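You operate a simulated robot arm through the tools that you are given. There is no shell and no other tool. Be economical: measure what you need, move in short steps, check, and stop when the job is done.

You run a simulated two-armed robot. Do the job below in one go: nothing can be reset, and whatever is moved stays where it is left.

## Task
On the dining table top, fold the napkin in half.

It is judged by the outcome, as a careful person would: the job done as asked, and still so three seconds after it is handed in. It fails if anything else is knocked over, pushed out of place, dropped, spilled or broken. Flat cloth is picked up by pressing the open fingertips on it (5 to 10 N) and closing them slowly along it; thin cloth reads only 2 to 8 mm in the jaws.

## Robot
Two 7-joint arms with two-finger parallel grippers on one trunk, on a base that drives. Base frame: it is fixed to the floor where the robot stands at the start and does not move with it; the origin is under the middle of the robot, x ahead of it, y to its left, z up. Units: mm, degrees, N and s.
The left shoulder is at the start at [70, 163, 1120], the right one opposite. Places, roughly: dining table top [700, -200, 900]. Payload 3.43 kg a hand.
The tool frame of a hand sits at the grasp point between the pads (the TCP): z along the fingers, y along the line on which they close. The tips reach 34 mm beyond it. The gripper opens to 128 mm. The fingers are 24 mm wide and 12 mm thick; the gripper's body (48 by 130 mm) begins 96 mm behind the TCP.
Orientation is told as [roll, pitch, yaw] about the base's x, y, z axes, in that order, counted from this pose: with the fingers straight down and closing along the base's y, the tool's x points along the base's -x, its y along +y and its z along -z.

## Interface
- The arms move only by the tool drive_tool. It takes "left_steps", "right_steps" or both (then of equal length, played together; a hand with none holds still); each is a list of rows, each an object (a shift or turn left out is 0, a gripper value left out holds the last) with "xyz": the shift along the tool's x, y, z in units of 50 mm (1.0 is 50 mm), a list of three; "angular": the turn, a rotation vector about the tool's x, y, z in units of 5 degrees (1.0 is 5 degrees), a list of three; "jaw": the closure in counts, from 0 (fully open) to 255 (shut). In form: [{"xyz": [x, y, z], "angular": [rx, ry, rz], "jaw": jaw}, ...]. A call has 1 to 8 rows; each row shifts and turns the commanded pose from where the row before left it, along the tool's axes as they then stand. A call with a number of a shift or a turn outside -1 to 1 is refused whole. Rows are played at 5 a second. More than 50 mm and 8.6 degrees between two rows, or a gripper value outside its range, and nothing of the call is played. Where a pose cannot be reached the arm comes as near as it can. A force on the tool above 40 N (or 10 N above the force at the start of the call, whichever is more), or a blocked arm, ends the call early, and 0.2 s more pass. The fingers move at their own pace (about 153 mm/s each) and stop on an object; they squeeze with about 45 N. The grip force told is the motor's: it shows also when the fingers shut on nothing. Time passes only in rows, and 0.2 s behind the last, so rows that do not move let the fingers close. It gives the time, the measured TCP pose, the force on the tool (base axes), the opening and the grip force at its end, in the units of the frame above (readings bear some noise).
- Cameras (640 x 400 px; columns grow to the right, rows downward): "scene" is now at [131.4, 9.5, 1333.7]; the picture's right is [0.13, -0.99, 0.00], its down [-0.71, -0.09, -0.70] and it looks along [0.69, 0.09, -0.72] (base axes); focal length 214 px, centre (320, 200). "left" rides on the left gripper at [76, 11, -160] in its tool frame; the picture's right is [-0.15, 0.99, 0.00], its down [-0.88, -0.13, -0.46] and it looks along [-0.45, -0.07, 0.89] (tool axes); focal length 234 px, centre (320, 200). "right" rides on the right gripper at [76, -11, -160] in its tool frame; the picture's right is [0.15, 0.99, 0.00], its down [-0.88, 0.13, -0.46] and it looks along [-0.45, 0.07, 0.89] (tool axes); focal length 234 px, centre (320, 200). There is no depth. A picture from a camera that has moved, and an enlarged one, comes with that camera's place and axes in the base frame and with its lens.
- snapshot(camera): a new picture of that camera. It takes no simulated time.
- lift_body(by): slides the trunk up (or, below 0, down) by that many mm; the arms and the scene camera ride with it, the base frame stays. It gives what a move gives, with no picture.
- base_move(legs): drives the robot by 1 to 6 legs, each [ahead, left, turn to the left] in mm, mm and degrees, along the robot's own axes; the way and the turn of a leg run together, so that a leg with both is an arc; at most 1500 mm and 180 degrees a leg. The arms and the cameras ride along, it lands a little off, and it stops where it bumps. It gives what a move gives.
- turn_head(pan, tilt): turns the head with the scene camera to pan (to the left, within 86 degrees either way) and tilt (down, from -29 to 69), counted from straight ahead of the robot. It gives what a move gives.
- enlarge(camera, box): a new picture of the part [left, top, right, bottom] of that camera's present view, enlarged. It takes no simulated time.
- finish_job(): hands the job in; it is judged then, once.

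Go step by step. Nothing tells you exact positions but the pictures and the camera data: compare them with the known pose of the tool, close in by small moves and look again before you grip or let go. The budget is 120 turns and 88 pictures, counting those below and the enlarged ones. Unless the task says otherwise, let go and move clear before handing in, and close with one line.

The tools are called after "Request:" as name(argument=value, ...) on one line, values as JSON. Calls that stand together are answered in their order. drive_tool: Moves the arms, as the interface text tells. Its arguments: {"type":"object","properties":{"left_steps":{"type":"array","items":{"type":"object","properties":{"xyz":{"type":"array","items":{"type":"number"}},"angular":{"type":"array","items":{"type":"number"}},"jaw":{"type":"number"}}}},"right_steps":{"type":"array","items":{"type":"object","properties":{"xyz":{"type":"array","items":{"type":"number"}},"angular":{"type":"array","items":{"type":"number"}},"jaw":{"type":"number"}}}}},"required":[]} The other tools are called the same way: lift_body (by) slides the trunk up or down; base_move (legs) drives the base; turn_head (pan, tilt) turns the head that bears the scene camera; snapshot (camera) takes a picture; enlarge (camera, box) takes an enlarged picture of a part of a camera's view; finish_job () hands the job in.

At the start:

```text
t: 0.0
left_eef_pos: [548.4, 253.2, 1061.6]
left_orientation: [0.0, 0.0, 0.0]
left_contact_force: [-0.8, 0.1, -0.6]
left_width: 127.7
left_gripper_force: 0.1
right_eef_pos: [404.3, -172.3, 1143.2]
right_orientation: [0.0, -0.1, 0.0]
right_contact_force: [-0.8, -1.1, -0.3]
right_width: 127.8
right_gripper_force: 0.1
trunk travel left (down, up): [-600.0, 340.0]
robot x, y, heading: [-2.5, 1.8, -0.3]
head pan, tilt: [7.5, 45.7]
```

scene: 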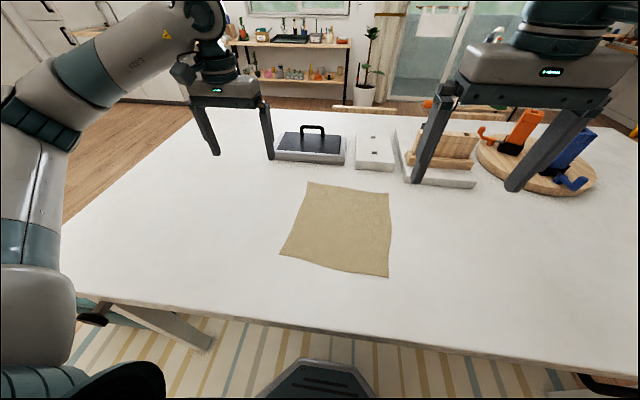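
right: 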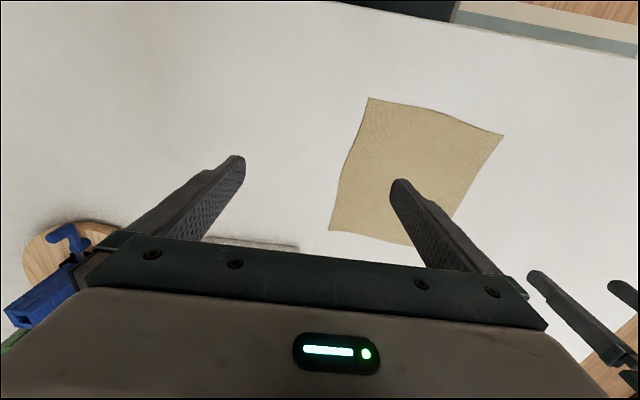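
left: 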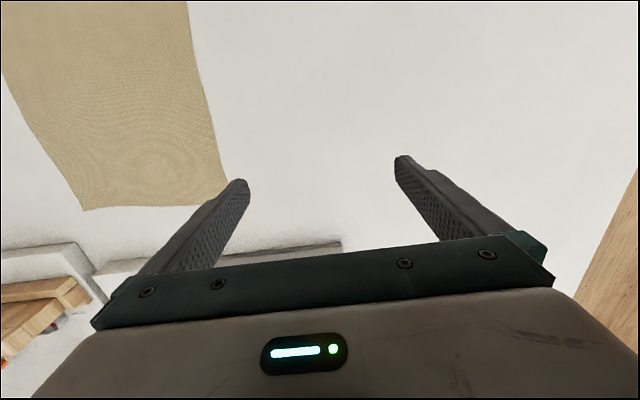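

I see the napkin lying flat, with corners near (674,121), (651,-147), (368,-118) and (388,141). I plan to bring the near edge over to the far edge with both hands. First I'll back off about 100 mm for reach.

Request:
base_move(legs=[[-110, 0, 0]])

Request:
turn_head(pan=0, tilt=45)

Request:
snapshot(camera="scene")

```text
t: 1.2
left_eef_pos: [438.5, 252.6, 1061.2]
left_orientation: [0.0, 0.0, -0.1]
left_contact_force: [-0.9, -0.2, 0.8]
left_width: 127.8
left_gripper_force: 0.1
right_eef_pos: [294.6, -173.8, 1142.5]
right_orientation: [0.0, -0.1, 0.0]
right_contact_force: [-0.4, -0.5, -0.2]
right_width: 128.2
right_gripper_force: 0.0
trunk travel left (down, up): [-600.0, 340.0]
robot x, y, heading: [-106.8, 1.3, 0.0]
head pan, tilt: [7.5, 45.7]
```

```text
t: 1.9
left_eef_pos: [437.8, 253.2, 1061.6]
left_orientation: [0.0, 0.0, 0.0]
left_contact_force: [0.0, 0.1, -0.5]
left_width: 128.1
left_gripper_force: 0.0
right_eef_pos: [294.4, -173.7, 1142.7]
right_orientation: [0.0, -0.1, -0.1]
right_contact_force: [-0.1, 0.5, -0.8]
right_width: 128.3
right_gripper_force: 0.0
trunk travel left (down, up): [-600.0, 340.0]
robot x, y, heading: [-108.5, 1.3, -0.1]
head pan, tilt: [0.0, 45.0]
```

```text
84 pictures are left
camera scene: at [22.1, -1.0, 1334.7], right [0.0, -1.0, 0.0], down [-0.71, 0.0, -0.71], along [0.71, 0.0, -0.71], focal length 214 px, centre (320, 200)
```

scene: 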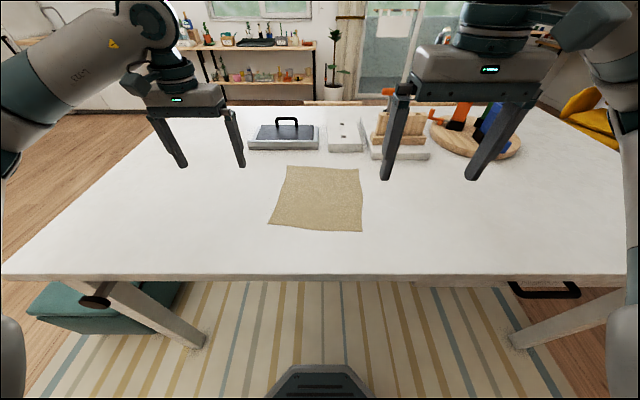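

The robot backed off as planned. The near corners are now at about (405,148) on the left and (378,-118) on the right. I'll bring both hands over them with the jaws partly closed.

Request:
drive_tool(left_steps=[{"xyz": [0.125, -0.64, 0.5], "jaw": 150}, {"xyz": [0.125, -0.64, 0.5]}, {"xyz": [0.125, -0.64, 0.5]}, {"xyz": [0.125, -0.64, 0.5]}, {}], right_steps=[{"xyz": [-0.5, 0.4, 0.915], "jaw": 150}, {"xyz": [-0.5, 0.4, 0.915]}, {"xyz": [-0.5, 0.4, 0.915]}, {"xyz": [-0.5, 0.4, 0.915]}, {}])

Request:
snapshot(camera="left")

Request:
snapshot(camera="right")

Request:
enlarge(camera="scene", box=[220, 120, 420, 245])

```text
refused: row 1 steps farther than a row can; nothing moved
```

```text
83 pictures are left
camera left: at [362.7, 263.8, 1220.5], right [0.15, 0.99, 0.0], down [0.88, -0.13, 0.46], along [0.45, -0.07, -0.89], focal length 234 px, centre (320, 200)
```

left: 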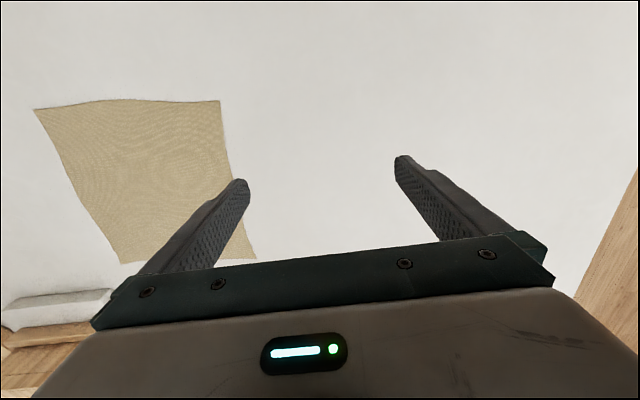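

```text
82 pictures are left
camera right: at [218.5, -186.0, 1302.7], right [-0.15, 0.99, 0.0], down [0.88, 0.13, 0.46], along [0.45, 0.07, -0.89], focal length 234 px, centre (320, 200)
```

right: 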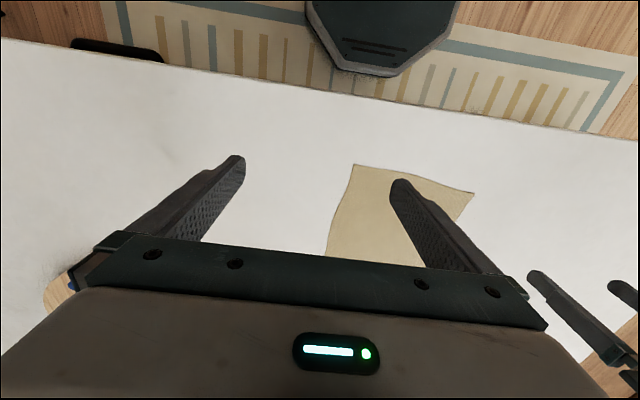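

```text
3.20 times, centred on (320, 182) of scene
camera zoom: at [22.1, -1.0, 1334.7], right [0.0, -1.0, 0.0], down [-0.71, 0.0, -0.71], along [0.71, 0.0, -0.71], focal length 686 px, centre (320, 256)
```

zoom: 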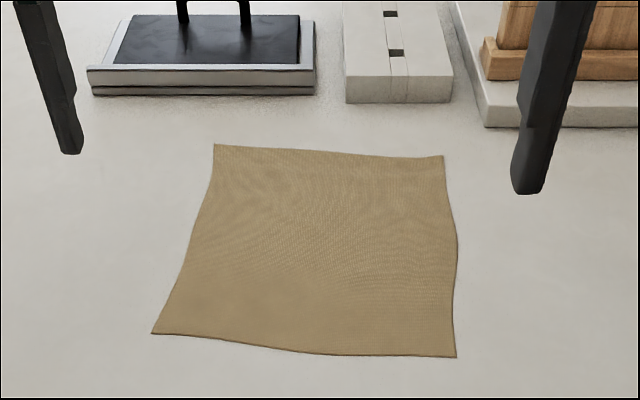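

The first move was refused because a row stepped too far. Matching the two views puts the table top at about z = 897. That gives near corners at (371,133) and (346,-107), and far corners at (625,112) and (608,-136). I'll approach the near corners with smaller steps.

Request:
drive_tool(left_steps=[{"xyz": [0.228, -0.628, 0.324], "jaw": 175}, {"xyz": [0.228, -0.628, 0.324]}, {"xyz": [0.228, -0.628, 0.324]}, {"xyz": [0.228, -0.628, 0.324]}, {"xyz": [0.228, -0.628, 0.324]}, {}], right_steps=[{"xyz": [-0.272, 0.408, 0.652], "jaw": 175}, {"xyz": [-0.272, 0.408, 0.652]}, {"xyz": [-0.272, 0.408, 0.652]}, {"xyz": [-0.272, 0.408, 0.652]}, {"xyz": [-0.272, 0.408, 0.652]}, {}])

Request:
snapshot(camera="left")

Request:
snapshot(camera="right")

Request:
enlarge(camera="scene", box=[220, 120, 420, 245])

```text
t: 3.3
left_eef_pos: [380.8, 97.5, 979.8]
left_orientation: [-0.1, 0.0, 0.0]
left_contact_force: [-0.4, 0.0, -0.3]
left_width: 39.9
left_gripper_force: 0.0
right_eef_pos: [363.2, -71.3, 979.5]
right_orientation: [-0.1, 0.1, -0.1]
right_contact_force: [0.1, -1.0, -0.3]
right_width: 39.9
right_gripper_force: 0.0
trunk travel left (down, up): [-600.0, 340.0]
robot x, y, heading: [-110.1, -0.6, -0.1]
head pan, tilt: [0.0, 45.0]
```

```text
80 pictures are left
camera left: at [304.4, 108.3, 1139.6], right [0.15, 0.99, 0.0], down [0.88, -0.13, 0.46], along [0.45, -0.07, -0.89], focal length 234 px, centre (320, 200)
```

left: 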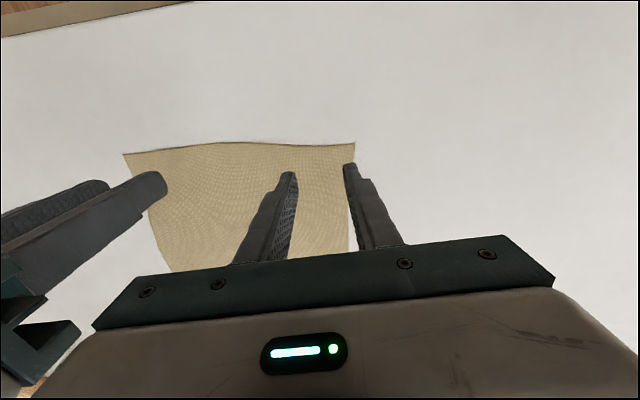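

```text
79 pictures are left
camera right: at [286.5, -83.4, 1139.1], right [-0.15, 0.99, 0.0], down [0.88, 0.13, 0.46], along [0.45, 0.07, -0.89], focal length 234 px, centre (320, 200)
```

right: 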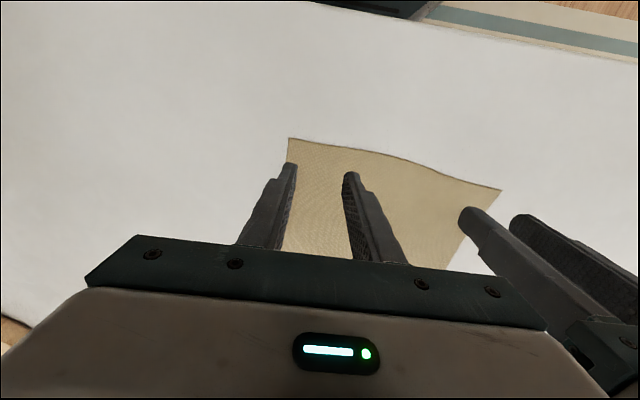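

```text
3.20 times, centred on (320, 182) of scene
camera zoom: at [21.8, -0.6, 1334.8], right [0.0, -1.0, 0.0], down [-0.71, 0.0, -0.71], along [0.71, 0.0, -0.71], focal length 686 px, centre (320, 256)
```

zoom: 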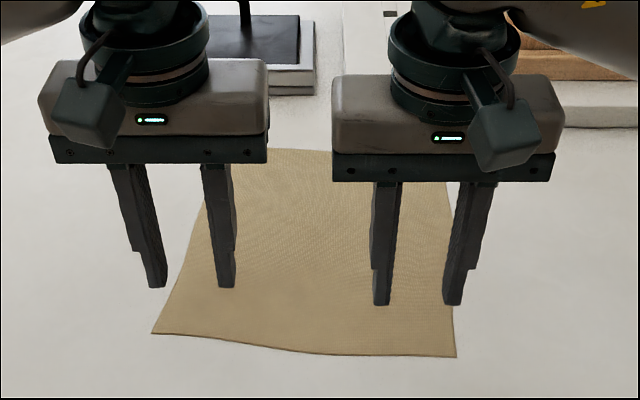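

Both hands sit well over the near corners. I'll lower them to just above the cloth.

Request:
drive_tool(left_steps=[{"xyz": [0.07, 0, 0.4]}, {"xyz": [0, 0, 0.4]}, {}], right_steps=[{"xyz": [0, 0, 0.4]}, {"xyz": [0, 0, 0.4]}, {}])

Request:
enlarge(camera="scene", box=[240, 170, 400, 270])

```text
t: 4.1
left_eef_pos: [376.8, 95.9, 939.2]
left_orientation: [0.1, 0.0, 0.0]
left_contact_force: [-0.9, -0.1, -0.8]
left_width: 40.1
left_gripper_force: 0.1
right_eef_pos: [363.3, -71.6, 939.9]
right_orientation: [0.0, 0.1, 0.0]
right_contact_force: [0.7, 0.1, -0.9]
right_width: 40.2
right_gripper_force: 0.1
trunk travel left (down, up): [-600.0, 340.0]
robot x, y, heading: [-116.4, 1.5, -0.1]
head pan, tilt: [0.0, 45.0]
```

```text
4.00 times, centred on (320, 220) of scene
camera zoom: at [22.4, -1.0, 1334.7], right [0.0, -1.0, 0.0], down [-0.71, 0.0, -0.71], along [0.71, 0.0, -0.71], focal length 858 px, centre (320, 120)
```

zoom: 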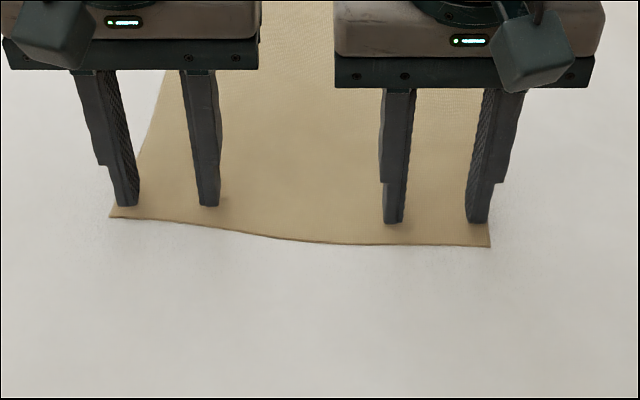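

The tips are a few mm above the cloth and inside the corners. Next I'll lower in small steps until I feel contact.

Request:
drive_tool(left_steps=[{"xyz": [0, 0, 0.08]}, {"xyz": [0, 0, 0.04]}, {}], right_steps=[{"xyz": [0, 0, 0.08]}, {"xyz": [0, 0, 0.04]}, {}])

```text
t: 4.9
left_eef_pos: [376.9, 96.5, 934.8]
left_orientation: [-0.1, 0.0, -0.1]
left_contact_force: [2.5, -0.1, 13.8]
left_width: 40.0
left_gripper_force: 0.1
right_eef_pos: [363.6, -71.8, 934.7]
right_orientation: [0.1, 0.0, 0.0]
right_contact_force: [2.5, 0.3, 10.2]
right_width: 40.2
right_gripper_force: 0.1
trunk travel left (down, up): [-600.0, 340.0]
robot x, y, heading: [-113.3, -0.2, -0.2]
head pan, tilt: [0.0, 45.0]
```

Both hands are in contact, with the left pressing a little hard. I'll ease it slightly and close slowly.

Request:
drive_tool(left_steps=[{"xyz": [0, 0, -0.008]}, {"jaw": 187}, {"jaw": 199}, {"jaw": 211}, {"jaw": 223}, {"jaw": 235}, {"jaw": 245}, {"jaw": 255}], right_steps=[{"xyz": [0, 0, -0.003]}, {"jaw": 187}, {"jaw": 199}, {"jaw": 211}, {"jaw": 223}, {"jaw": 235}, {"jaw": 245}, {"jaw": 255}])

Request:
drive_tool(left_steps=[{}, {}], right_steps=[{}, {}])

Request:
enlarge(camera="scene", box=[240, 170, 400, 270])

```text
t: 6.7
left_eef_pos: [377.3, 94.8, 934.0]
left_orientation: [-0.1, 0.0, 0.0]
left_contact_force: [-0.2, -5.1, 11.4]
left_width: 1.7
left_gripper_force: 36.8
right_eef_pos: [362.6, -72.4, 936.1]
right_orientation: [0.1, -0.1, -0.1]
right_contact_force: [0.1, 4.1, 13.5]
right_width: 1.9
right_gripper_force: 36.0
trunk travel left (down, up): [-600.0, 340.0]
robot x, y, heading: [-105.7, -3.2, -0.2]
head pan, tilt: [0.0, 45.0]
```

```text
t: 7.3
left_eef_pos: [377.4, 94.6, 935.4]
left_orientation: [0.0, -0.1, 0.0]
left_contact_force: [-0.7, -6.7, 10.3]
left_width: 1.9
left_gripper_force: 36.1
right_eef_pos: [362.4, -71.0, 935.1]
right_orientation: [0.1, -0.2, 0.0]
right_contact_force: [0.5, 5.7, 13.4]
right_width: 1.4
right_gripper_force: 36.3
trunk travel left (down, up): [-600.0, 340.0]
robot x, y, heading: [-113.0, -3.2, 0.0]
head pan, tilt: [0.0, 45.0]
```

```text
4.00 times, centred on (320, 220) of scene
camera zoom: at [20.4, -1.2, 1335.0], right [0.0, -1.0, 0.0], down [-0.71, 0.0, -0.71], along [0.71, 0.0, -0.71], focal length 858 px, centre (320, 120)
```

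zoom: 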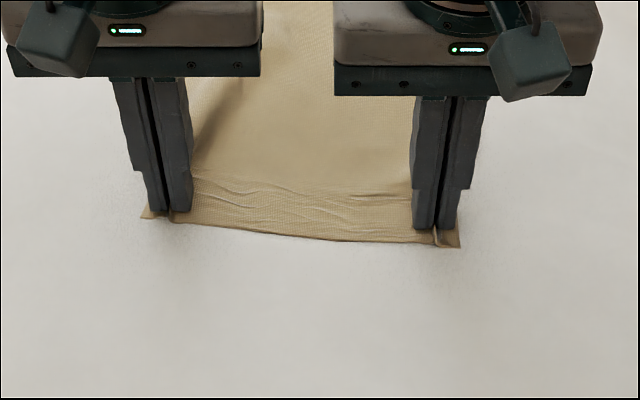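

The jaws have closed and the cloth is bunched in them. I'll lift a little to test the grip.

Request:
drive_tool(left_steps=[{"xyz": [0, -0.03, -0.2]}, {"xyz": [-0.1, 0, -0.3]}, {"xyz": [-0.1, 0, -0.3]}, {}], right_steps=[{"xyz": [0, 0.03, -0.2]}, {"xyz": [-0.1, 0, -0.3]}, {"xyz": [-0.1, 0, -0.3]}, {}])

Request:
enlarge(camera="scene", box=[220, 120, 420, 245])

```text
t: 8.3
left_eef_pos: [389.0, 94.6, 975.0]
left_orientation: [0.0, 0.0, 0.0]
left_contact_force: [0.1, -2.0, 0.8]
left_width: 1.8
left_gripper_force: 36.5
right_eef_pos: [373.4, -71.4, 973.7]
right_orientation: [0.0, 0.1, 0.0]
right_contact_force: [0.1, 2.1, 0.9]
right_width: 2.0
right_gripper_force: 37.0
trunk travel left (down, up): [-600.0, 340.0]
robot x, y, heading: [-113.2, 1.6, -0.3]
head pan, tilt: [0.0, 45.0]
```

```text
3.20 times, centred on (320, 182) of scene
camera zoom: at [22.5, -1.0, 1334.7], right [0.0, -1.0, 0.0], down [-0.71, 0.0, -0.71], along [0.71, 0.0, -0.71], focal length 686 px, centre (320, 256)
```

zoom: 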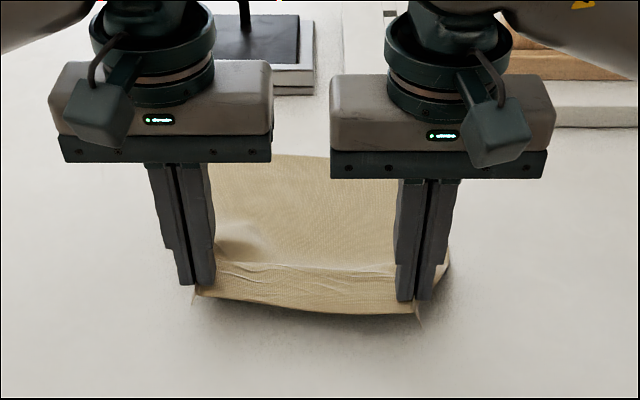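

Both corners are held. I'll swing them up and over in an arc, tilting the fingers back as the cloth turns.

Request:
drive_tool(left_steps=[{"xyz": [-0.24, -0.03, -0.38], "angular": [0, 1, 0]}, {"xyz": [-0.276, -0.03, -0.296], "angular": [0, 1, 0]}, {"xyz": [-0.298, -0.03, -0.266], "angular": [0, 1, 0]}, {"xyz": [-0.318, -0.03, -0.25], "angular": [0, 1, 0]}, {"xyz": [-0.32, -0.03, -0.222], "angular": [0, 1, 0]}, {"xyz": [-0.39, -0.03, -0.234], "angular": [0, 1, 0]}, {"xyz": [-0.36, -0.03, -0.198], "angular": [0, 1, 0]}, {"xyz": [-0.382, -0.03, -0.17], "angular": [0, 1, 0]}], right_steps=[{"xyz": [-0.24, -0.03, -0.38], "angular": [0, 1, 0]}, {"xyz": [-0.276, -0.03, -0.296], "angular": [0, 1, 0]}, {"xyz": [-0.298, -0.03, -0.266], "angular": [0, 1, 0]}, {"xyz": [-0.318, -0.03, -0.25], "angular": [0, 1, 0]}, {"xyz": [-0.32, -0.03, -0.222], "angular": [0, 1, 0]}, {"xyz": [-0.39, -0.03, -0.234], "angular": [0, 1, 0]}, {"xyz": [-0.36, -0.03, -0.198], "angular": [0, 1, 0]}, {"xyz": [-0.382, -0.03, -0.17], "angular": [0, 1, 0]}])

Request:
snapshot(camera="scene")

Request:
snapshot(camera="left")

```text
t: 10.1
left_eef_pos: [521.5, 82.2, 1024.0]
left_orientation: [0.0, 40.1, -0.2]
left_contact_force: [-0.1, 0.4, -0.2]
left_width: 1.6
left_gripper_force: 37.0
left hand out of reach, approached as far as the arm can: row 8
right_eef_pos: [517.5, -80.4, 1029.2]
right_orientation: [0.2, 39.9, 0.1]
right_contact_force: [0.7, 0.5, -0.2]
right_width: 1.8
right_gripper_force: 37.2
trunk travel left (down, up): [-600.0, 340.0]
robot x, y, heading: [-113.4, -1.8, -0.2]
head pan, tilt: [0.0, 45.0]
```

```text
74 pictures are left
camera scene: at [21.4, -0.6, 1334.6], right [0.0, -1.0, 0.0], down [-0.71, 0.0, -0.71], along [0.71, 0.0, -0.71], focal length 214 px, centre (320, 200)
```

scene: 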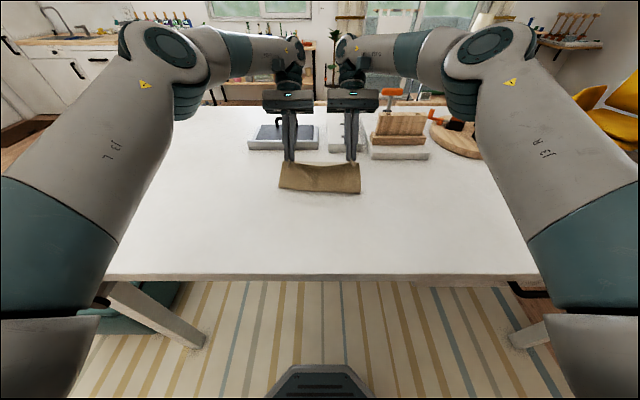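

```text
73 pictures are left
camera left: at [568.1, 92.4, 1195.6], right [0.12, 0.99, -0.09], down [0.97, -0.13, -0.22], along [-0.23, -0.06, -0.97], focal length 234 px, centre (320, 200)
```

left: 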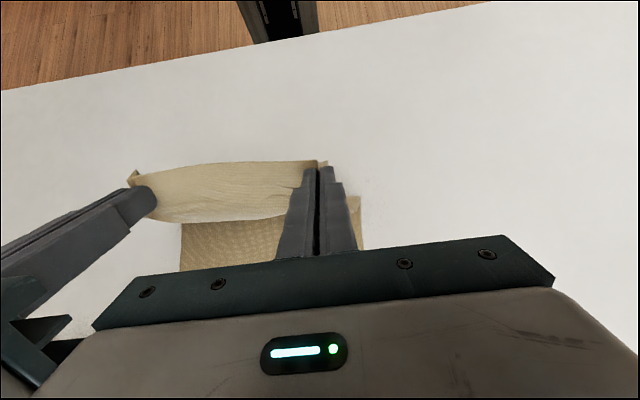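

The left hand ran out of reach. I'll pull both hands back 60 mm, drive the base forward to its starting place, and then carry on with the arc.

Request:
drive_tool(left_steps=[{"xyz": [0.3, 0, 0.257]}, {"xyz": [0.3, 0, 0.257]}, {"xyz": [0.3, 0, 0.257]}, {}], right_steps=[{"xyz": [0.3, 0, 0.257]}, {"xyz": [0.3, 0, 0.257]}, {"xyz": [0.3, 0, 0.257]}, {}])

Request:
base_move(legs=[[100, 0, 0]])

Request:
snapshot(camera="scene")

```text
t: 11.1
left_eef_pos: [464.9, 82.0, 1022.4]
left_orientation: [0.0, 40.1, 0.1]
left_contact_force: [-0.2, -0.6, 0.5]
left_width: 1.9
left_gripper_force: 36.8
right_eef_pos: [458.6, -82.4, 1027.2]
right_orientation: [0.0, 40.0, 0.0]
right_contact_force: [0.1, 1.0, -0.5]
right_width: 1.8
right_gripper_force: 36.5
trunk travel left (down, up): [-600.0, 340.0]
robot x, y, heading: [-109.3, 0.1, -0.0]
head pan, tilt: [0.0, 45.0]
```

```text
t: 12.2
left_eef_pos: [565.4, 82.1, 1022.3]
left_orientation: [0.0, 39.9, 0.0]
left_contact_force: [0.2, -0.5, -0.7]
left_width: 1.9
left_gripper_force: 36.6
right_eef_pos: [560.5, -83.8, 1028.3]
right_orientation: [0.1, 40.0, -0.1]
right_contact_force: [-0.8, 1.8, -0.5]
right_width: 1.6
right_gripper_force: 36.7
trunk travel left (down, up): [-600.0, 340.0]
robot x, y, heading: [-10.6, -1.0, -0.1]
head pan, tilt: [0.0, 45.0]
```

```text
72 pictures are left
camera scene: at [123.4, -1.2, 1334.7], right [0.0, -1.0, 0.0], down [-0.71, 0.0, -0.71], along [0.71, 0.0, -0.71], focal length 214 px, centre (320, 200)
```

scene: 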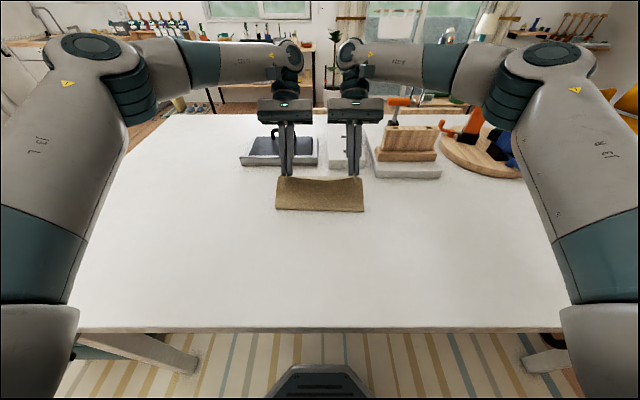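

The hands are now forward. I'll check whether the lower half has stayed put and how much clearance there is to the objects behind.

Request:
enlarge(camera="scene", box=[220, 90, 420, 215])

Request:
snapshot(camera="left")

Request:
snapshot(camera="right")

```text
3.20 times, centred on (320, 152) of scene
camera zoom: at [123.4, -1.2, 1334.7], right [0.0, -1.0, 0.0], down [-0.71, 0.0, -0.71], along [0.71, 0.0, -0.71], focal length 686 px, centre (320, 352)
```

zoom: 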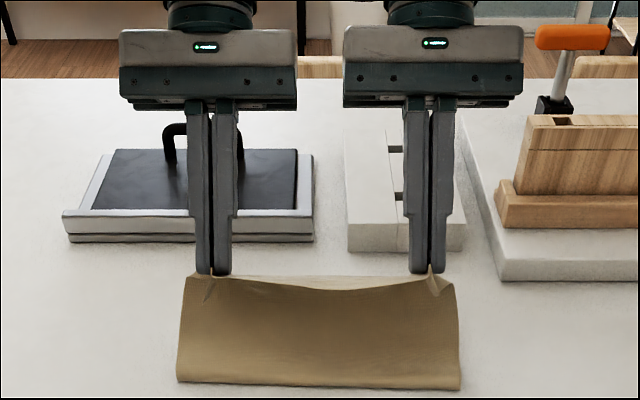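

```text
70 pictures are left
camera left: at [610.4, 92.9, 1193.4], right [0.11, 0.99, -0.09], down [0.97, -0.13, -0.22], along [-0.23, -0.07, -0.97], focal length 234 px, centre (320, 200)
```

left: 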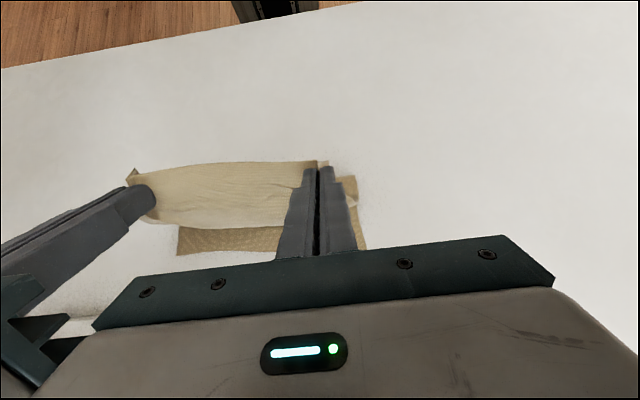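

```text
69 pictures are left
camera right: at [604.1, -95.0, 1198.5], right [-0.11, 0.99, 0.09], down [0.97, 0.13, -0.22], along [-0.23, 0.07, -0.97], focal length 234 px, centre (320, 200)
```

right: 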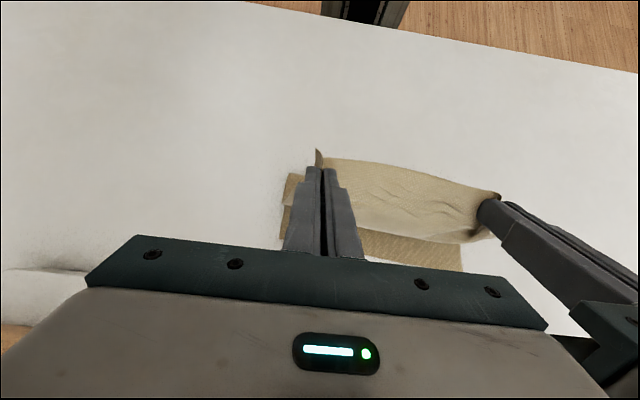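

The lower far edge is now at roughly x = 604 on the left and 595 on the right, and both hands line up with it in y. I'll finish the arc downward and forward to just above that edge.

Request:
drive_tool(left_steps=[{"xyz": [-0.318, 0, -0.058]}, {"xyz": [-0.364, 0, 0.06]}, {"xyz": [-0.382, 0, 0.176]}, {"xyz": [-0.39, 0, 0.248]}, {}], right_steps=[{"xyz": [-0.328, 0, -0.014]}, {"xyz": [-0.36, 0, 0.088]}, {"xyz": [-0.38, 0, 0.204]}, {"xyz": [-0.374, 0, 0.26]}, {}])

Request:
enlarge(camera="scene", box=[220, 90, 420, 215])

Request:
snapshot(camera="left")

Request:
snapshot(camera="right")

```text
t: 13.4
left_eef_pos: [605.8, 81.5, 959.8]
left_orientation: [0.1, 39.9, 0.0]
left_contact_force: [-0.1, -0.3, 0.0]
left_width: 1.9
left_gripper_force: 36.6
right_eef_pos: [597.1, -81.3, 961.5]
right_orientation: [0.0, 40.0, -0.1]
right_contact_force: [-0.7, 0.6, -0.2]
right_width: 1.9
right_gripper_force: 36.6
trunk travel left (down, up): [-600.0, 340.0]
robot x, y, heading: [-10.3, -0.6, 0.1]
head pan, tilt: [0.0, 45.0]
```

```text
3.20 times, centred on (320, 152) of scene
camera zoom: at [122.0, -1.2, 1334.8], right [0.0, -1.0, 0.0], down [-0.71, 0.0, -0.71], along [0.71, 0.0, -0.71], focal length 686 px, centre (320, 352)
```

zoom: 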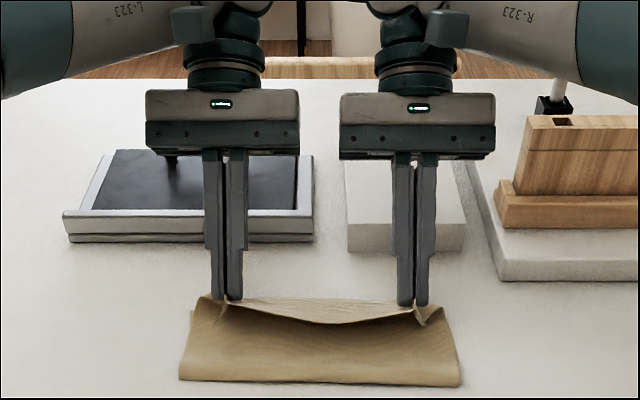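

```text
67 pictures are left
camera left: at [650.9, 92.6, 1131.8], right [0.11, 0.99, -0.09], down [0.97, -0.13, -0.22], along [-0.23, -0.07, -0.97], focal length 234 px, centre (320, 200)
```

left: 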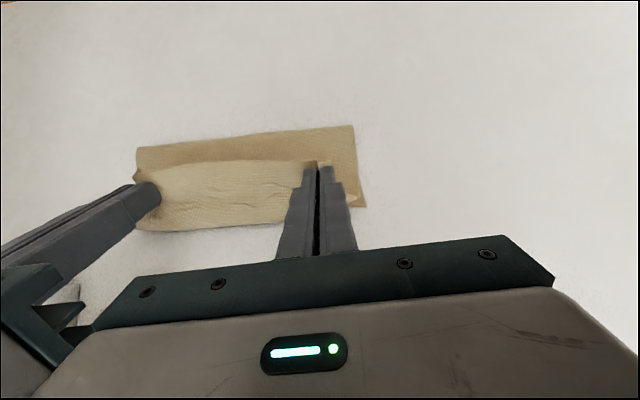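

```text
66 pictures are left
camera right: at [641.1, -94.1, 1132.4], right [-0.11, 0.99, 0.09], down [0.97, 0.13, -0.22], along [-0.23, 0.07, -0.97], focal length 234 px, centre (320, 200)
```

right: 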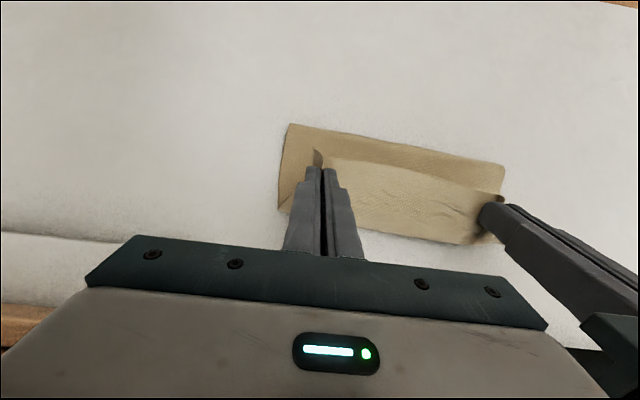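

I want to see how the upper layer lies before putting it down.

Request:
enlarge(camera="left", box=[120, 110, 392, 280])

Request:
enlarge(camera="scene", box=[268, 165, 372, 230])

```text
2.35 times, centred on (256, 195) of left
camera zoom: at [650.9, 92.6, 1131.8], right [0.11, 0.99, -0.09], down [0.97, -0.13, -0.22], along [-0.23, -0.07, -0.97], focal length 551 px, centre (471, 212)
```

zoom: 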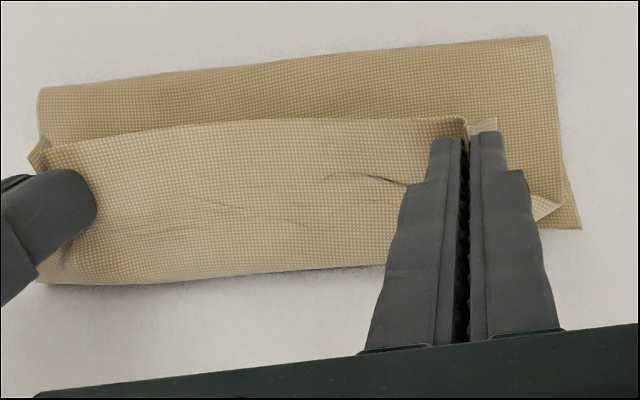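

```text
6.15 times, centred on (320, 198) of scene
camera zoom: at [122.0, -1.2, 1334.8], right [0.0, -1.0, 0.0], down [-0.71, 0.0, -0.71], along [0.71, 0.0, -0.71], focal length 1320 px, centre (320, 215)
```

zoom: 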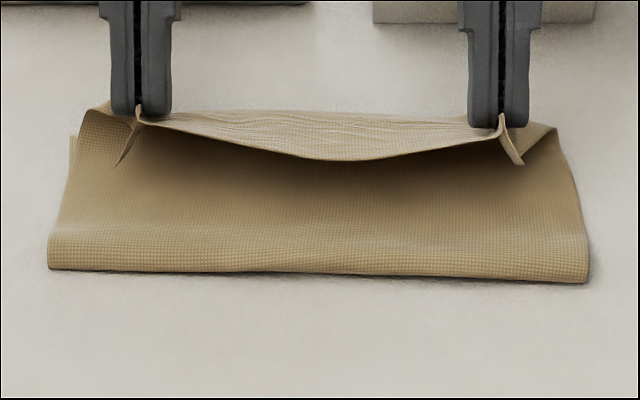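

The held edge is doubled back on top, because gripping across the edge keeps the cloth from turning over. I'll take it back, lay it flat again, and regrip with the fingers closing along x so the edge hangs properly.

Request:
drive_tool(left_steps=[{"xyz": [0.39, 0, -0.248]}, {"xyz": [0.382, 0, -0.176]}, {"xyz": [0.364, 0, -0.06]}, {"xyz": [0.318, 0, 0.058]}, {}], right_steps=[{"xyz": [0.374, 0, -0.26]}, {"xyz": [0.38, 0, -0.204]}, {"xyz": [0.36, 0, -0.088]}, {"xyz": [0.328, 0, 0.014]}, {}])

Request:
base_move(legs=[[-100, 0, 0]])

Request:
drive_tool(left_steps=[{"xyz": [0.24, 0.028, 0.384], "angular": [0, -1, 0]}, {"xyz": [0.206, 0.028, 0.316], "angular": [0, -1, 0]}, {"xyz": [0.172, 0.028, 0.284], "angular": [0, -1, 0]}, {"xyz": [0.158, 0.028, 0.316], "angular": [0, -1, 0]}, {"xyz": [0.134, 0.028, 0.282], "angular": [0, -1, 0]}, {"xyz": [0.124, 0.028, 0.272], "angular": [0, -1, 0]}, {"xyz": [0.092, 0.028, 0.2], "angular": [0, -1, 0]}, {"xyz": [0.08, 0.028, 0.1], "angular": [0, -1, 0]}], right_steps=[{"xyz": [0.24, 0.028, 0.384], "angular": [0, -1, 0]}, {"xyz": [0.206, 0.028, 0.316], "angular": [0, -1, 0]}, {"xyz": [0.172, 0.028, 0.284], "angular": [0, -1, 0]}, {"xyz": [0.158, 0.028, 0.316], "angular": [0, -1, 0]}, {"xyz": [0.134, 0.028, 0.282], "angular": [0, -1, 0]}, {"xyz": [0.124, 0.028, 0.272], "angular": [0, -1, 0]}, {"xyz": [0.092, 0.028, 0.2], "angular": [0, -1, 0]}, {"xyz": [0.08, 0.028, 0.1], "angular": [0, -1, 0]}])

Request:
enlarge(camera="scene", box=[220, 130, 420, 255])

```text
t: 14.6
left_eef_pos: [566.2, 81.5, 1022.2]
left_orientation: [0.0, 40.1, 0.1]
left_contact_force: [1.0, -1.1, 0.2]
left_width: 1.7
left_gripper_force: 36.8
right_eef_pos: [561.6, -83.0, 1027.5]
right_orientation: [0.1, 40.1, -0.2]
right_contact_force: [0.3, 1.7, -0.1]
right_width: 1.6
right_gripper_force: 36.8
trunk travel left (down, up): [-600.0, 340.0]
robot x, y, heading: [-8.3, -1.5, -0.2]
head pan, tilt: [0.0, 45.0]
```

```text
t: 15.8
left_eef_pos: [464.2, 80.7, 1022.1]
left_orientation: [0.0, 40.0, -0.2]
left_contact_force: [-1.3, -1.1, -0.9]
left_width: 1.8
left_gripper_force: 36.2
right_eef_pos: [460.7, -83.3, 1028.5]
right_orientation: [0.1, 40.0, -0.3]
right_contact_force: [0.2, 2.0, 0.2]
right_width: 1.7
right_gripper_force: 36.8
trunk travel left (down, up): [-600.0, 340.0]
robot x, y, heading: [-109.8, 0.5, -0.1]
head pan, tilt: [0.0, 45.0]
```

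```text
t: 17.6
left_eef_pos: [367.1, 92.4, 953.8]
left_orientation: [-0.2, -0.1, -0.1]
left_contact_force: [-0.5, -0.8, 0.4]
left_width: 1.9
left_gripper_force: 36.4
right_eef_pos: [362.4, -72.5, 958.4]
right_orientation: [0.0, -0.1, -0.1]
right_contact_force: [-0.9, 0.7, 0.1]
right_width: 1.8
right_gripper_force: 36.6
trunk travel left (down, up): [-600.0, 340.0]
robot x, y, heading: [-106.8, 2.9, 0.0]
head pan, tilt: [0.0, 45.0]
```

```text
3.20 times, centred on (320, 192) of scene
camera zoom: at [22.9, -1.0, 1334.8], right [0.0, -1.0, 0.0], down [-0.71, 0.0, -0.71], along [0.71, 0.0, -0.71], focal length 686 px, centre (320, 224)
```

zoom: 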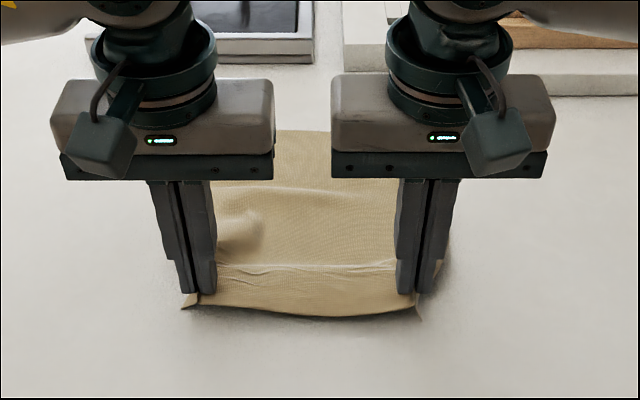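

The cloth is back on the near side. I'll pull it gently taut, lower it to the table, and open the jaws.

Request:
drive_tool(left_steps=[{"xyz": [0.1, 0, 0.12]}, {"xyz": [0.1, 0.0, 0.2]}, {}, {"jaw": 225}, {"jaw": 200}, {"jaw": 175}, {"xyz": [0, 0, -0.4]}, {"xyz": [0, 0, -0.6]}], right_steps=[{"xyz": [0.1, 0, 0.14]}, {"xyz": [0.1, 0.0, 0.26]}, {}, {"jaw": 225}, {"jaw": 200}, {"jaw": 175}, {"xyz": [0, 0, -0.4]}, {"xyz": [0, 0, -0.6]}])

Request:
drive_tool(left_steps=[{"xyz": [0, 0.5, -0.5]}, {"xyz": [0, 0.7, -0.6]}, {"xyz": [0, 0.8, 0]}], right_steps=[{"xyz": [0, -0.5, -0.5]}, {"xyz": [0, -0.7, -0.6]}, {"xyz": [0, -0.8, 0]}])

Request:
enlarge(camera="scene", box=[220, 130, 420, 255])

```text
t: 19.4
left_eef_pos: [356.3, 92.6, 987.0]
left_orientation: [0.0, -0.1, -0.1]
left_contact_force: [0.4, -0.5, -0.3]
left_width: 40.4
left_gripper_force: 0.1
right_eef_pos: [350.9, -73.2, 989.1]
right_orientation: [0.0, 0.1, -0.2]
right_contact_force: [-0.4, 0.2, 0.1]
right_width: 40.3
right_gripper_force: 0.0
trunk travel left (down, up): [-600.0, 340.0]
robot x, y, heading: [-106.0, -0.9, -0.5]
head pan, tilt: [0.0, 45.0]
```

```text
t: 20.2
left_eef_pos: [355.7, 192.4, 1043.8]
left_orientation: [0.1, -0.2, -0.1]
left_contact_force: [-0.2, 0.4, 0.7]
left_width: 40.3
left_gripper_force: 0.0
right_eef_pos: [351.4, -172.7, 1044.8]
right_orientation: [-0.1, 0.0, -0.1]
right_contact_force: [-0.4, -1.2, -0.3]
right_width: 40.1
right_gripper_force: 0.1
trunk travel left (down, up): [-600.0, 340.0]
robot x, y, heading: [-110.0, 1.5, 0.1]
head pan, tilt: [0.0, 45.0]
```

```text
3.20 times, centred on (320, 192) of scene
camera zoom: at [22.3, -1.2, 1334.8], right [0.0, -1.0, 0.0], down [-0.71, 0.0, -0.71], along [0.71, 0.0, -0.71], focal length 686 px, centre (320, 224)
```

zoom: 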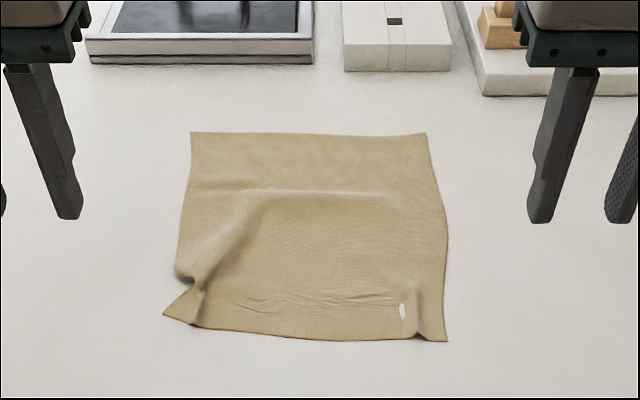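

The cloth is flat again, but small ridges are left at the old grip points. I'll smooth them by pressing nearly closed tips on each ridge and spreading.

Request:
drive_tool(left_steps=[{"xyz": [-0.06, -0.6, 0.4], "jaw": 225}, {"xyz": [-0.06, -0.6, 0.4]}, {"xyz": [0, -0.6, 0.4]}, {"xyz": [0, 0, 0.4]}, {"xyz": [0, 0, 0.4]}, {"xyz": [0, 0, 0.1]}, {}], right_steps=[{"xyz": [0, 0.6, 0.4], "jaw": 225}, {"xyz": [0, 0.6, 0.4]}, {"xyz": [0, 0.7, 0.4]}, {"xyz": [0, 0, 0.4]}, {"xyz": [0, 0, 0.4]}, {"xyz": [0, 0, 0.1]}, {}])

Request:
enlarge(camera="scene", box=[240, 190, 400, 290])

```text
t: 21.8
left_eef_pos: [362.2, 102.4, 936.9]
left_orientation: [0.0, 0.0, -0.1]
left_contact_force: [0.7, -0.3, 0.2]
left_width: 15.4
left_gripper_force: 0.0
right_eef_pos: [351.9, -78.3, 939.3]
right_orientation: [0.1, 0.0, -0.1]
right_contact_force: [1.6, 0.3, -0.6]
right_width: 15.4
right_gripper_force: 0.1
trunk travel left (down, up): [-600.0, 340.0]
robot x, y, heading: [-108.9, -1.1, -0.0]
head pan, tilt: [0.0, 45.0]
```

```text
4.00 times, centred on (320, 240) of scene
camera zoom: at [23.5, -1.2, 1334.7], right [0.0, -1.0, 0.0], down [-0.71, 0.0, -0.71], along [0.71, 0.0, -0.71], focal length 858 px, centre (320, 40)
```

zoom: 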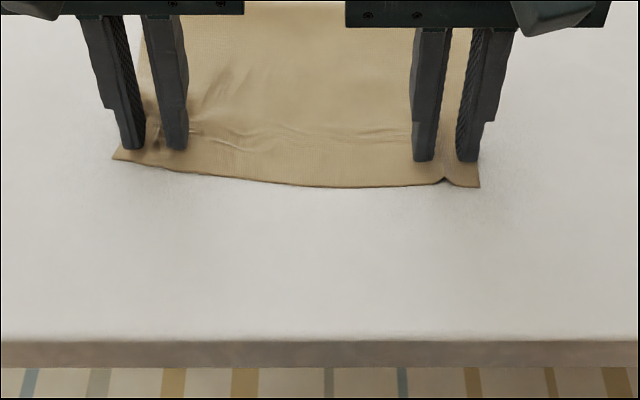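

The tips straddle both ridges. Now I'll press and spread.

Request:
drive_tool(left_steps=[{"xyz": [0, 0, 0.05]}, {"xyz": [0, 0, 0.01]}, {"jaw": 210}, {"jaw": 195}, {"jaw": 180}, {"jaw": 165}, {}, {"xyz": [0, 0, -0.3]}], right_steps=[{"xyz": [0, 0, 0.09]}, {"xyz": [0, 0, 0.02]}, {"jaw": 210}, {"jaw": 195}, {"jaw": 180}, {"jaw": 165}, {}, {"xyz": [0, 0, -0.3]}])

Request:
drive_tool(left_steps=[{"xyz": [0, 0, -0.9]}, {"xyz": [0, 0.9, -0.1]}, {"xyz": [0, 0.8, 0]}], right_steps=[{"xyz": [0, 0, -0.9]}, {"xyz": [0, -0.9, -0.1]}, {"xyz": [0, -0.8, 0]}])

Request:
enlarge(camera="scene", box=[240, 160, 400, 260])

```text
t: 23.6
left_eef_pos: [363.1, 102.1, 949.3]
left_orientation: [0.0, 0.0, -0.1]
left_contact_force: [0.2, 0.2, 0.7]
left_width: 45.2
left_gripper_force: 0.0
right_eef_pos: [349.7, -78.1, 946.3]
right_orientation: [-0.1, 0.2, -0.2]
right_contact_force: [-0.2, 0.5, 0.1]
right_width: 45.1
right_gripper_force: 0.0
trunk travel left (down, up): [-600.0, 340.0]
robot x, y, heading: [-107.1, 1.4, -0.2]
head pan, tilt: [0.0, 45.0]
```

```text
t: 24.4
left_eef_pos: [362.6, 187.5, 1000.1]
left_orientation: [-0.1, 0.0, -0.1]
left_contact_force: [-0.3, 0.4, 0.4]
left_width: 45.2
left_gripper_force: 0.1
right_eef_pos: [350.1, -162.2, 998.0]
right_orientation: [0.0, -0.1, -0.1]
right_contact_force: [0.0, -0.6, -0.2]
right_width: 45.3
right_gripper_force: 0.0
trunk travel left (down, up): [-600.0, 340.0]
robot x, y, heading: [-109.8, 0.3, -0.3]
head pan, tilt: [0.0, 45.0]
```

```text
4.00 times, centred on (320, 210) of scene
camera zoom: at [22.3, -1.3, 1334.8], right [0.0, -1.0, 0.0], down [-0.71, 0.0, -0.71], along [0.71, 0.0, -0.71], focal length 858 px, centre (320, 160)
```

zoom: 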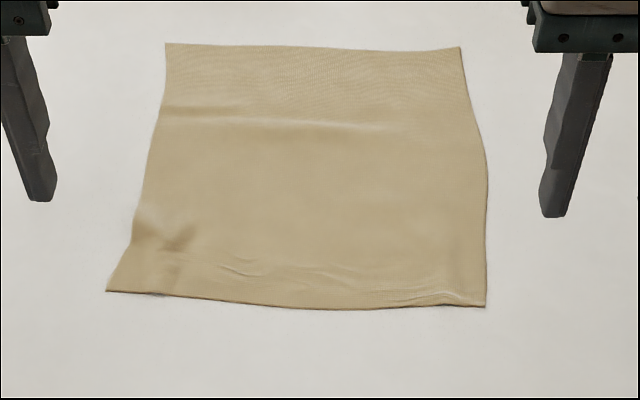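

The napkin lies flat again, with near corners at (342,131) and (331,-103) and far corners at (594,127) and (589,-116). Next I'll turn both hands by 90° so the fingers close along x.

Request:
drive_tool(left_steps=[{"angular": [0, 0, 1]}, {"angular": [0, 0, 1]}, {"angular": [0, 0, 1]}, {"angular": [0, 0, 1]}, {"angular": [0, 0, 1]}, {"angular": [0, 0, 1]}, {"angular": [0, 0, 1]}, {"angular": [0, 0, 1]}], right_steps=[{"angular": [0, 0, -1]}, {"angular": [0, 0, -1]}, {"angular": [0, 0, -1]}, {"angular": [0, 0, -1]}, {"angular": [0, 0, -1]}, {"angular": [0, 0, -1]}, {"angular": [0, 0, -1]}, {"angular": [0, 0, -1]}])

Request:
drive_tool(left_steps=[{"angular": [0, 0, 1]}, {"angular": [0, 0, 1]}, {"angular": [0, 0, 1]}, {"angular": [0, 0, 1]}, {"angular": [0, 0, 1]}, {"angular": [0, 0, 1]}, {"angular": [0, 0, 1]}, {"angular": [0, 0, 1]}], right_steps=[{"angular": [0, 0, -1]}, {"angular": [0, 0, -1]}, {"angular": [0, 0, -1]}, {"angular": [0, 0, -1]}, {"angular": [0, 0, -1]}, {"angular": [0, 0, -1]}, {"angular": [0, 0, -1]}, {"angular": [0, 0, -1]}])

Request:
drive_tool(left_steps=[{"angular": [0, 0, 1]}, {"angular": [0, 0, 1]}, {}], right_steps=[{"angular": [0, 0, -1]}, {"angular": [0, 0, -1]}, {}])

Request:
snapshot(camera="scene")

```text
t: 26.2
left_eef_pos: [362.0, 187.4, 999.9]
left_orientation: [0.0, 0.0, -40.1]
left_contact_force: [-0.4, -0.7, 0.5]
left_width: 45.2
left_gripper_force: 0.0
right_eef_pos: [351.3, -162.5, 997.3]
right_orientation: [0.0, 0.0, 40.0]
right_contact_force: [-0.5, -0.2, 0.3]
right_width: 45.4
right_gripper_force: 0.1
trunk travel left (down, up): [-600.0, 340.0]
robot x, y, heading: [-106.7, -1.2, -0.3]
head pan, tilt: [0.0, 45.0]
```

```text
t: 28.0
left_eef_pos: [357.8, 185.3, 998.7]
left_orientation: [0.0, 0.0, -80.1]
left_contact_force: [-0.2, -0.5, 0.0]
left_width: 45.5
left_gripper_force: 0.0
left hand out of reach, approached as far as the arm can: row 8
right_eef_pos: [350.8, -162.5, 998.1]
right_orientation: [0.0, 0.0, 79.9]
right_contact_force: [-0.2, 0.3, 0.9]
right_width: 45.1
right_gripper_force: 0.0
trunk travel left (down, up): [-600.0, 340.0]
robot x, y, heading: [-105.5, 1.2, 0.1]
head pan, tilt: [0.0, 45.0]
```

```text
t: 28.8
left_eef_pos: [320.7, 158.8, 1002.7]
left_orientation: [0.1, 0.0, -89.9]
left_contact_force: [-0.4, 0.6, -0.6]
left_width: 45.3
left_gripper_force: 0.1
left hand out of reach, approached as far as the arm can: row 1, 2
right_eef_pos: [326.3, -148.3, 999.9]
right_orientation: [0.0, 0.0, 89.6]
right_contact_force: [0.6, -0.1, 0.5]
right_width: 45.2
right_gripper_force: 0.1
right hand out of reach, approached as far as the arm can: row 1, 2
trunk travel left (down, up): [-600.0, 340.0]
robot x, y, heading: [-104.2, -0.5, -0.1]
head pan, tilt: [0.0, 45.0]
```

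```text
59 pictures are left
camera scene: at [23.9, -1.3, 1334.6], right [0.0, -1.0, 0.0], down [-0.71, 0.0, -0.71], along [0.71, 0.0, -0.71], focal length 214 px, centre (320, 200)
```

scene: 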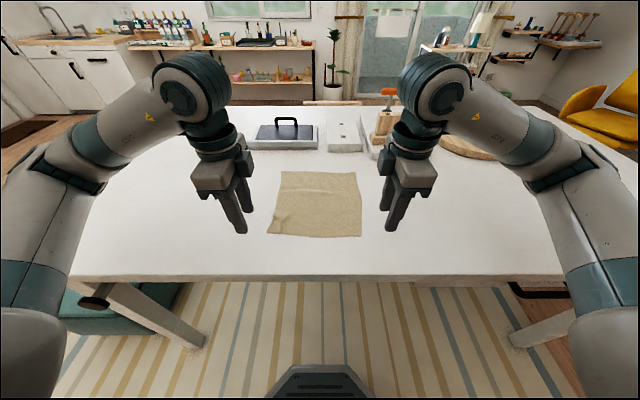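

The wrists stop near 80–90° of turn, so I'll use about 75°, which is enough. I'll turn back a little and read the pose.

Request:
drive_tool(left_steps=[{"angular": [0, 0, -1]}, {"angular": [0, 0, -1]}, {"angular": [0, 0, -1], "jaw": 195}, {}], right_steps=[{"angular": [0, 0, 1]}, {"angular": [0, 0, 1]}, {"angular": [0, 0, 1], "jaw": 195}, {}])

```text
t: 29.8
left_eef_pos: [319.7, 159.6, 1003.2]
left_orientation: [0.1, 0.1, -75.1]
left_contact_force: [-1.0, 0.7, -0.2]
left_width: 30.3
left_gripper_force: 0.2
right_eef_pos: [326.5, -148.6, 1000.3]
right_orientation: [0.0, -0.1, 74.7]
right_contact_force: [-0.3, -0.7, -0.3]
right_width: 30.1
right_gripper_force: 0.0
trunk travel left (down, up): [-600.0, 340.0]
robot x, y, heading: [-107.0, 1.6, -0.1]
head pan, tilt: [0.0, 45.0]
```

Request:
drive_tool(left_steps=[{"xyz": [-0.638, 0.347, 0.2]}, {"xyz": [-0.638, 0.347, 0.2]}, {"xyz": [0, 0, 0.4]}, {}], right_steps=[{"xyz": [-0.757, -0.13, 0.2]}, {"xyz": [-0.757, -0.13, 0.2]}, {"xyz": [0, 0, 0.4]}, {}])

Request:
enlarge(camera="scene", box=[240, 160, 400, 260])

Request:
snapshot(camera="left")

Request:
snapshot(camera="right")

```text
t: 30.8
left_eef_pos: [371.0, 106.9, 961.7]
left_orientation: [0.0, 0.0, -75.0]
left_contact_force: [0.3, -0.1, 0.4]
left_width: 30.1
left_gripper_force: 0.2
right_eef_pos: [357.4, -77.1, 960.6]
right_orientation: [0.0, 0.0, 74.8]
right_contact_force: [0.0, -0.6, 1.0]
right_width: 30.3
right_gripper_force: 0.1
trunk travel left (down, up): [-600.0, 340.0]
robot x, y, heading: [-108.2, 0.4, -0.2]
head pan, tilt: [0.0, 45.0]
```

```text
4.00 times, centred on (320, 210) of scene
camera zoom: at [23.6, -1.0, 1334.7], right [0.0, -1.0, 0.0], down [-0.71, 0.0, -0.71], along [0.71, 0.0, -0.71], focal length 858 px, centre (320, 160)
```

zoom: 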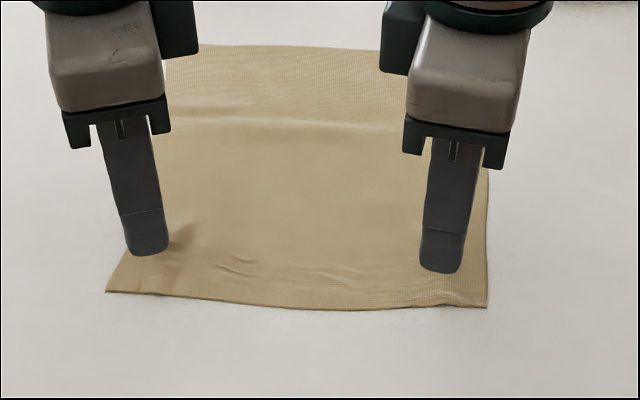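

```text
57 pictures are left
camera left: at [362.1, 183.1, 1122.8], right [0.99, 0.11, 0.0], down [0.1, -0.88, 0.46], along [0.05, -0.45, -0.89], focal length 234 px, centre (320, 200)
```

left: 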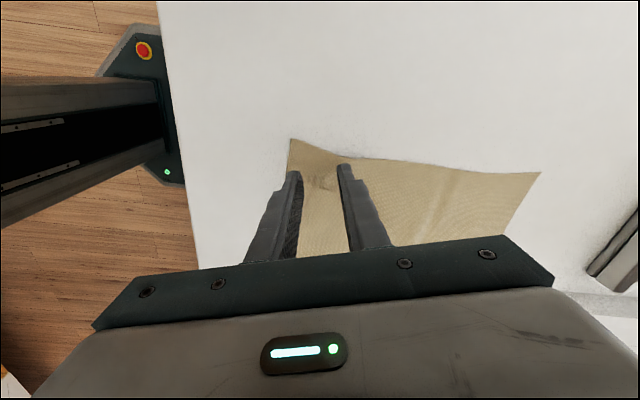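

```text
56 pictures are left
camera right: at [349.3, -153.8, 1120.7], right [-0.99, 0.12, 0.0], down [0.1, 0.88, 0.46], along [0.05, 0.45, -0.89], focal length 234 px, centre (320, 200)
```

right: 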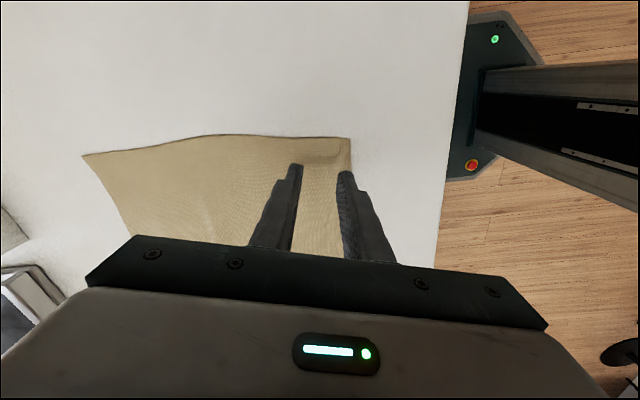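

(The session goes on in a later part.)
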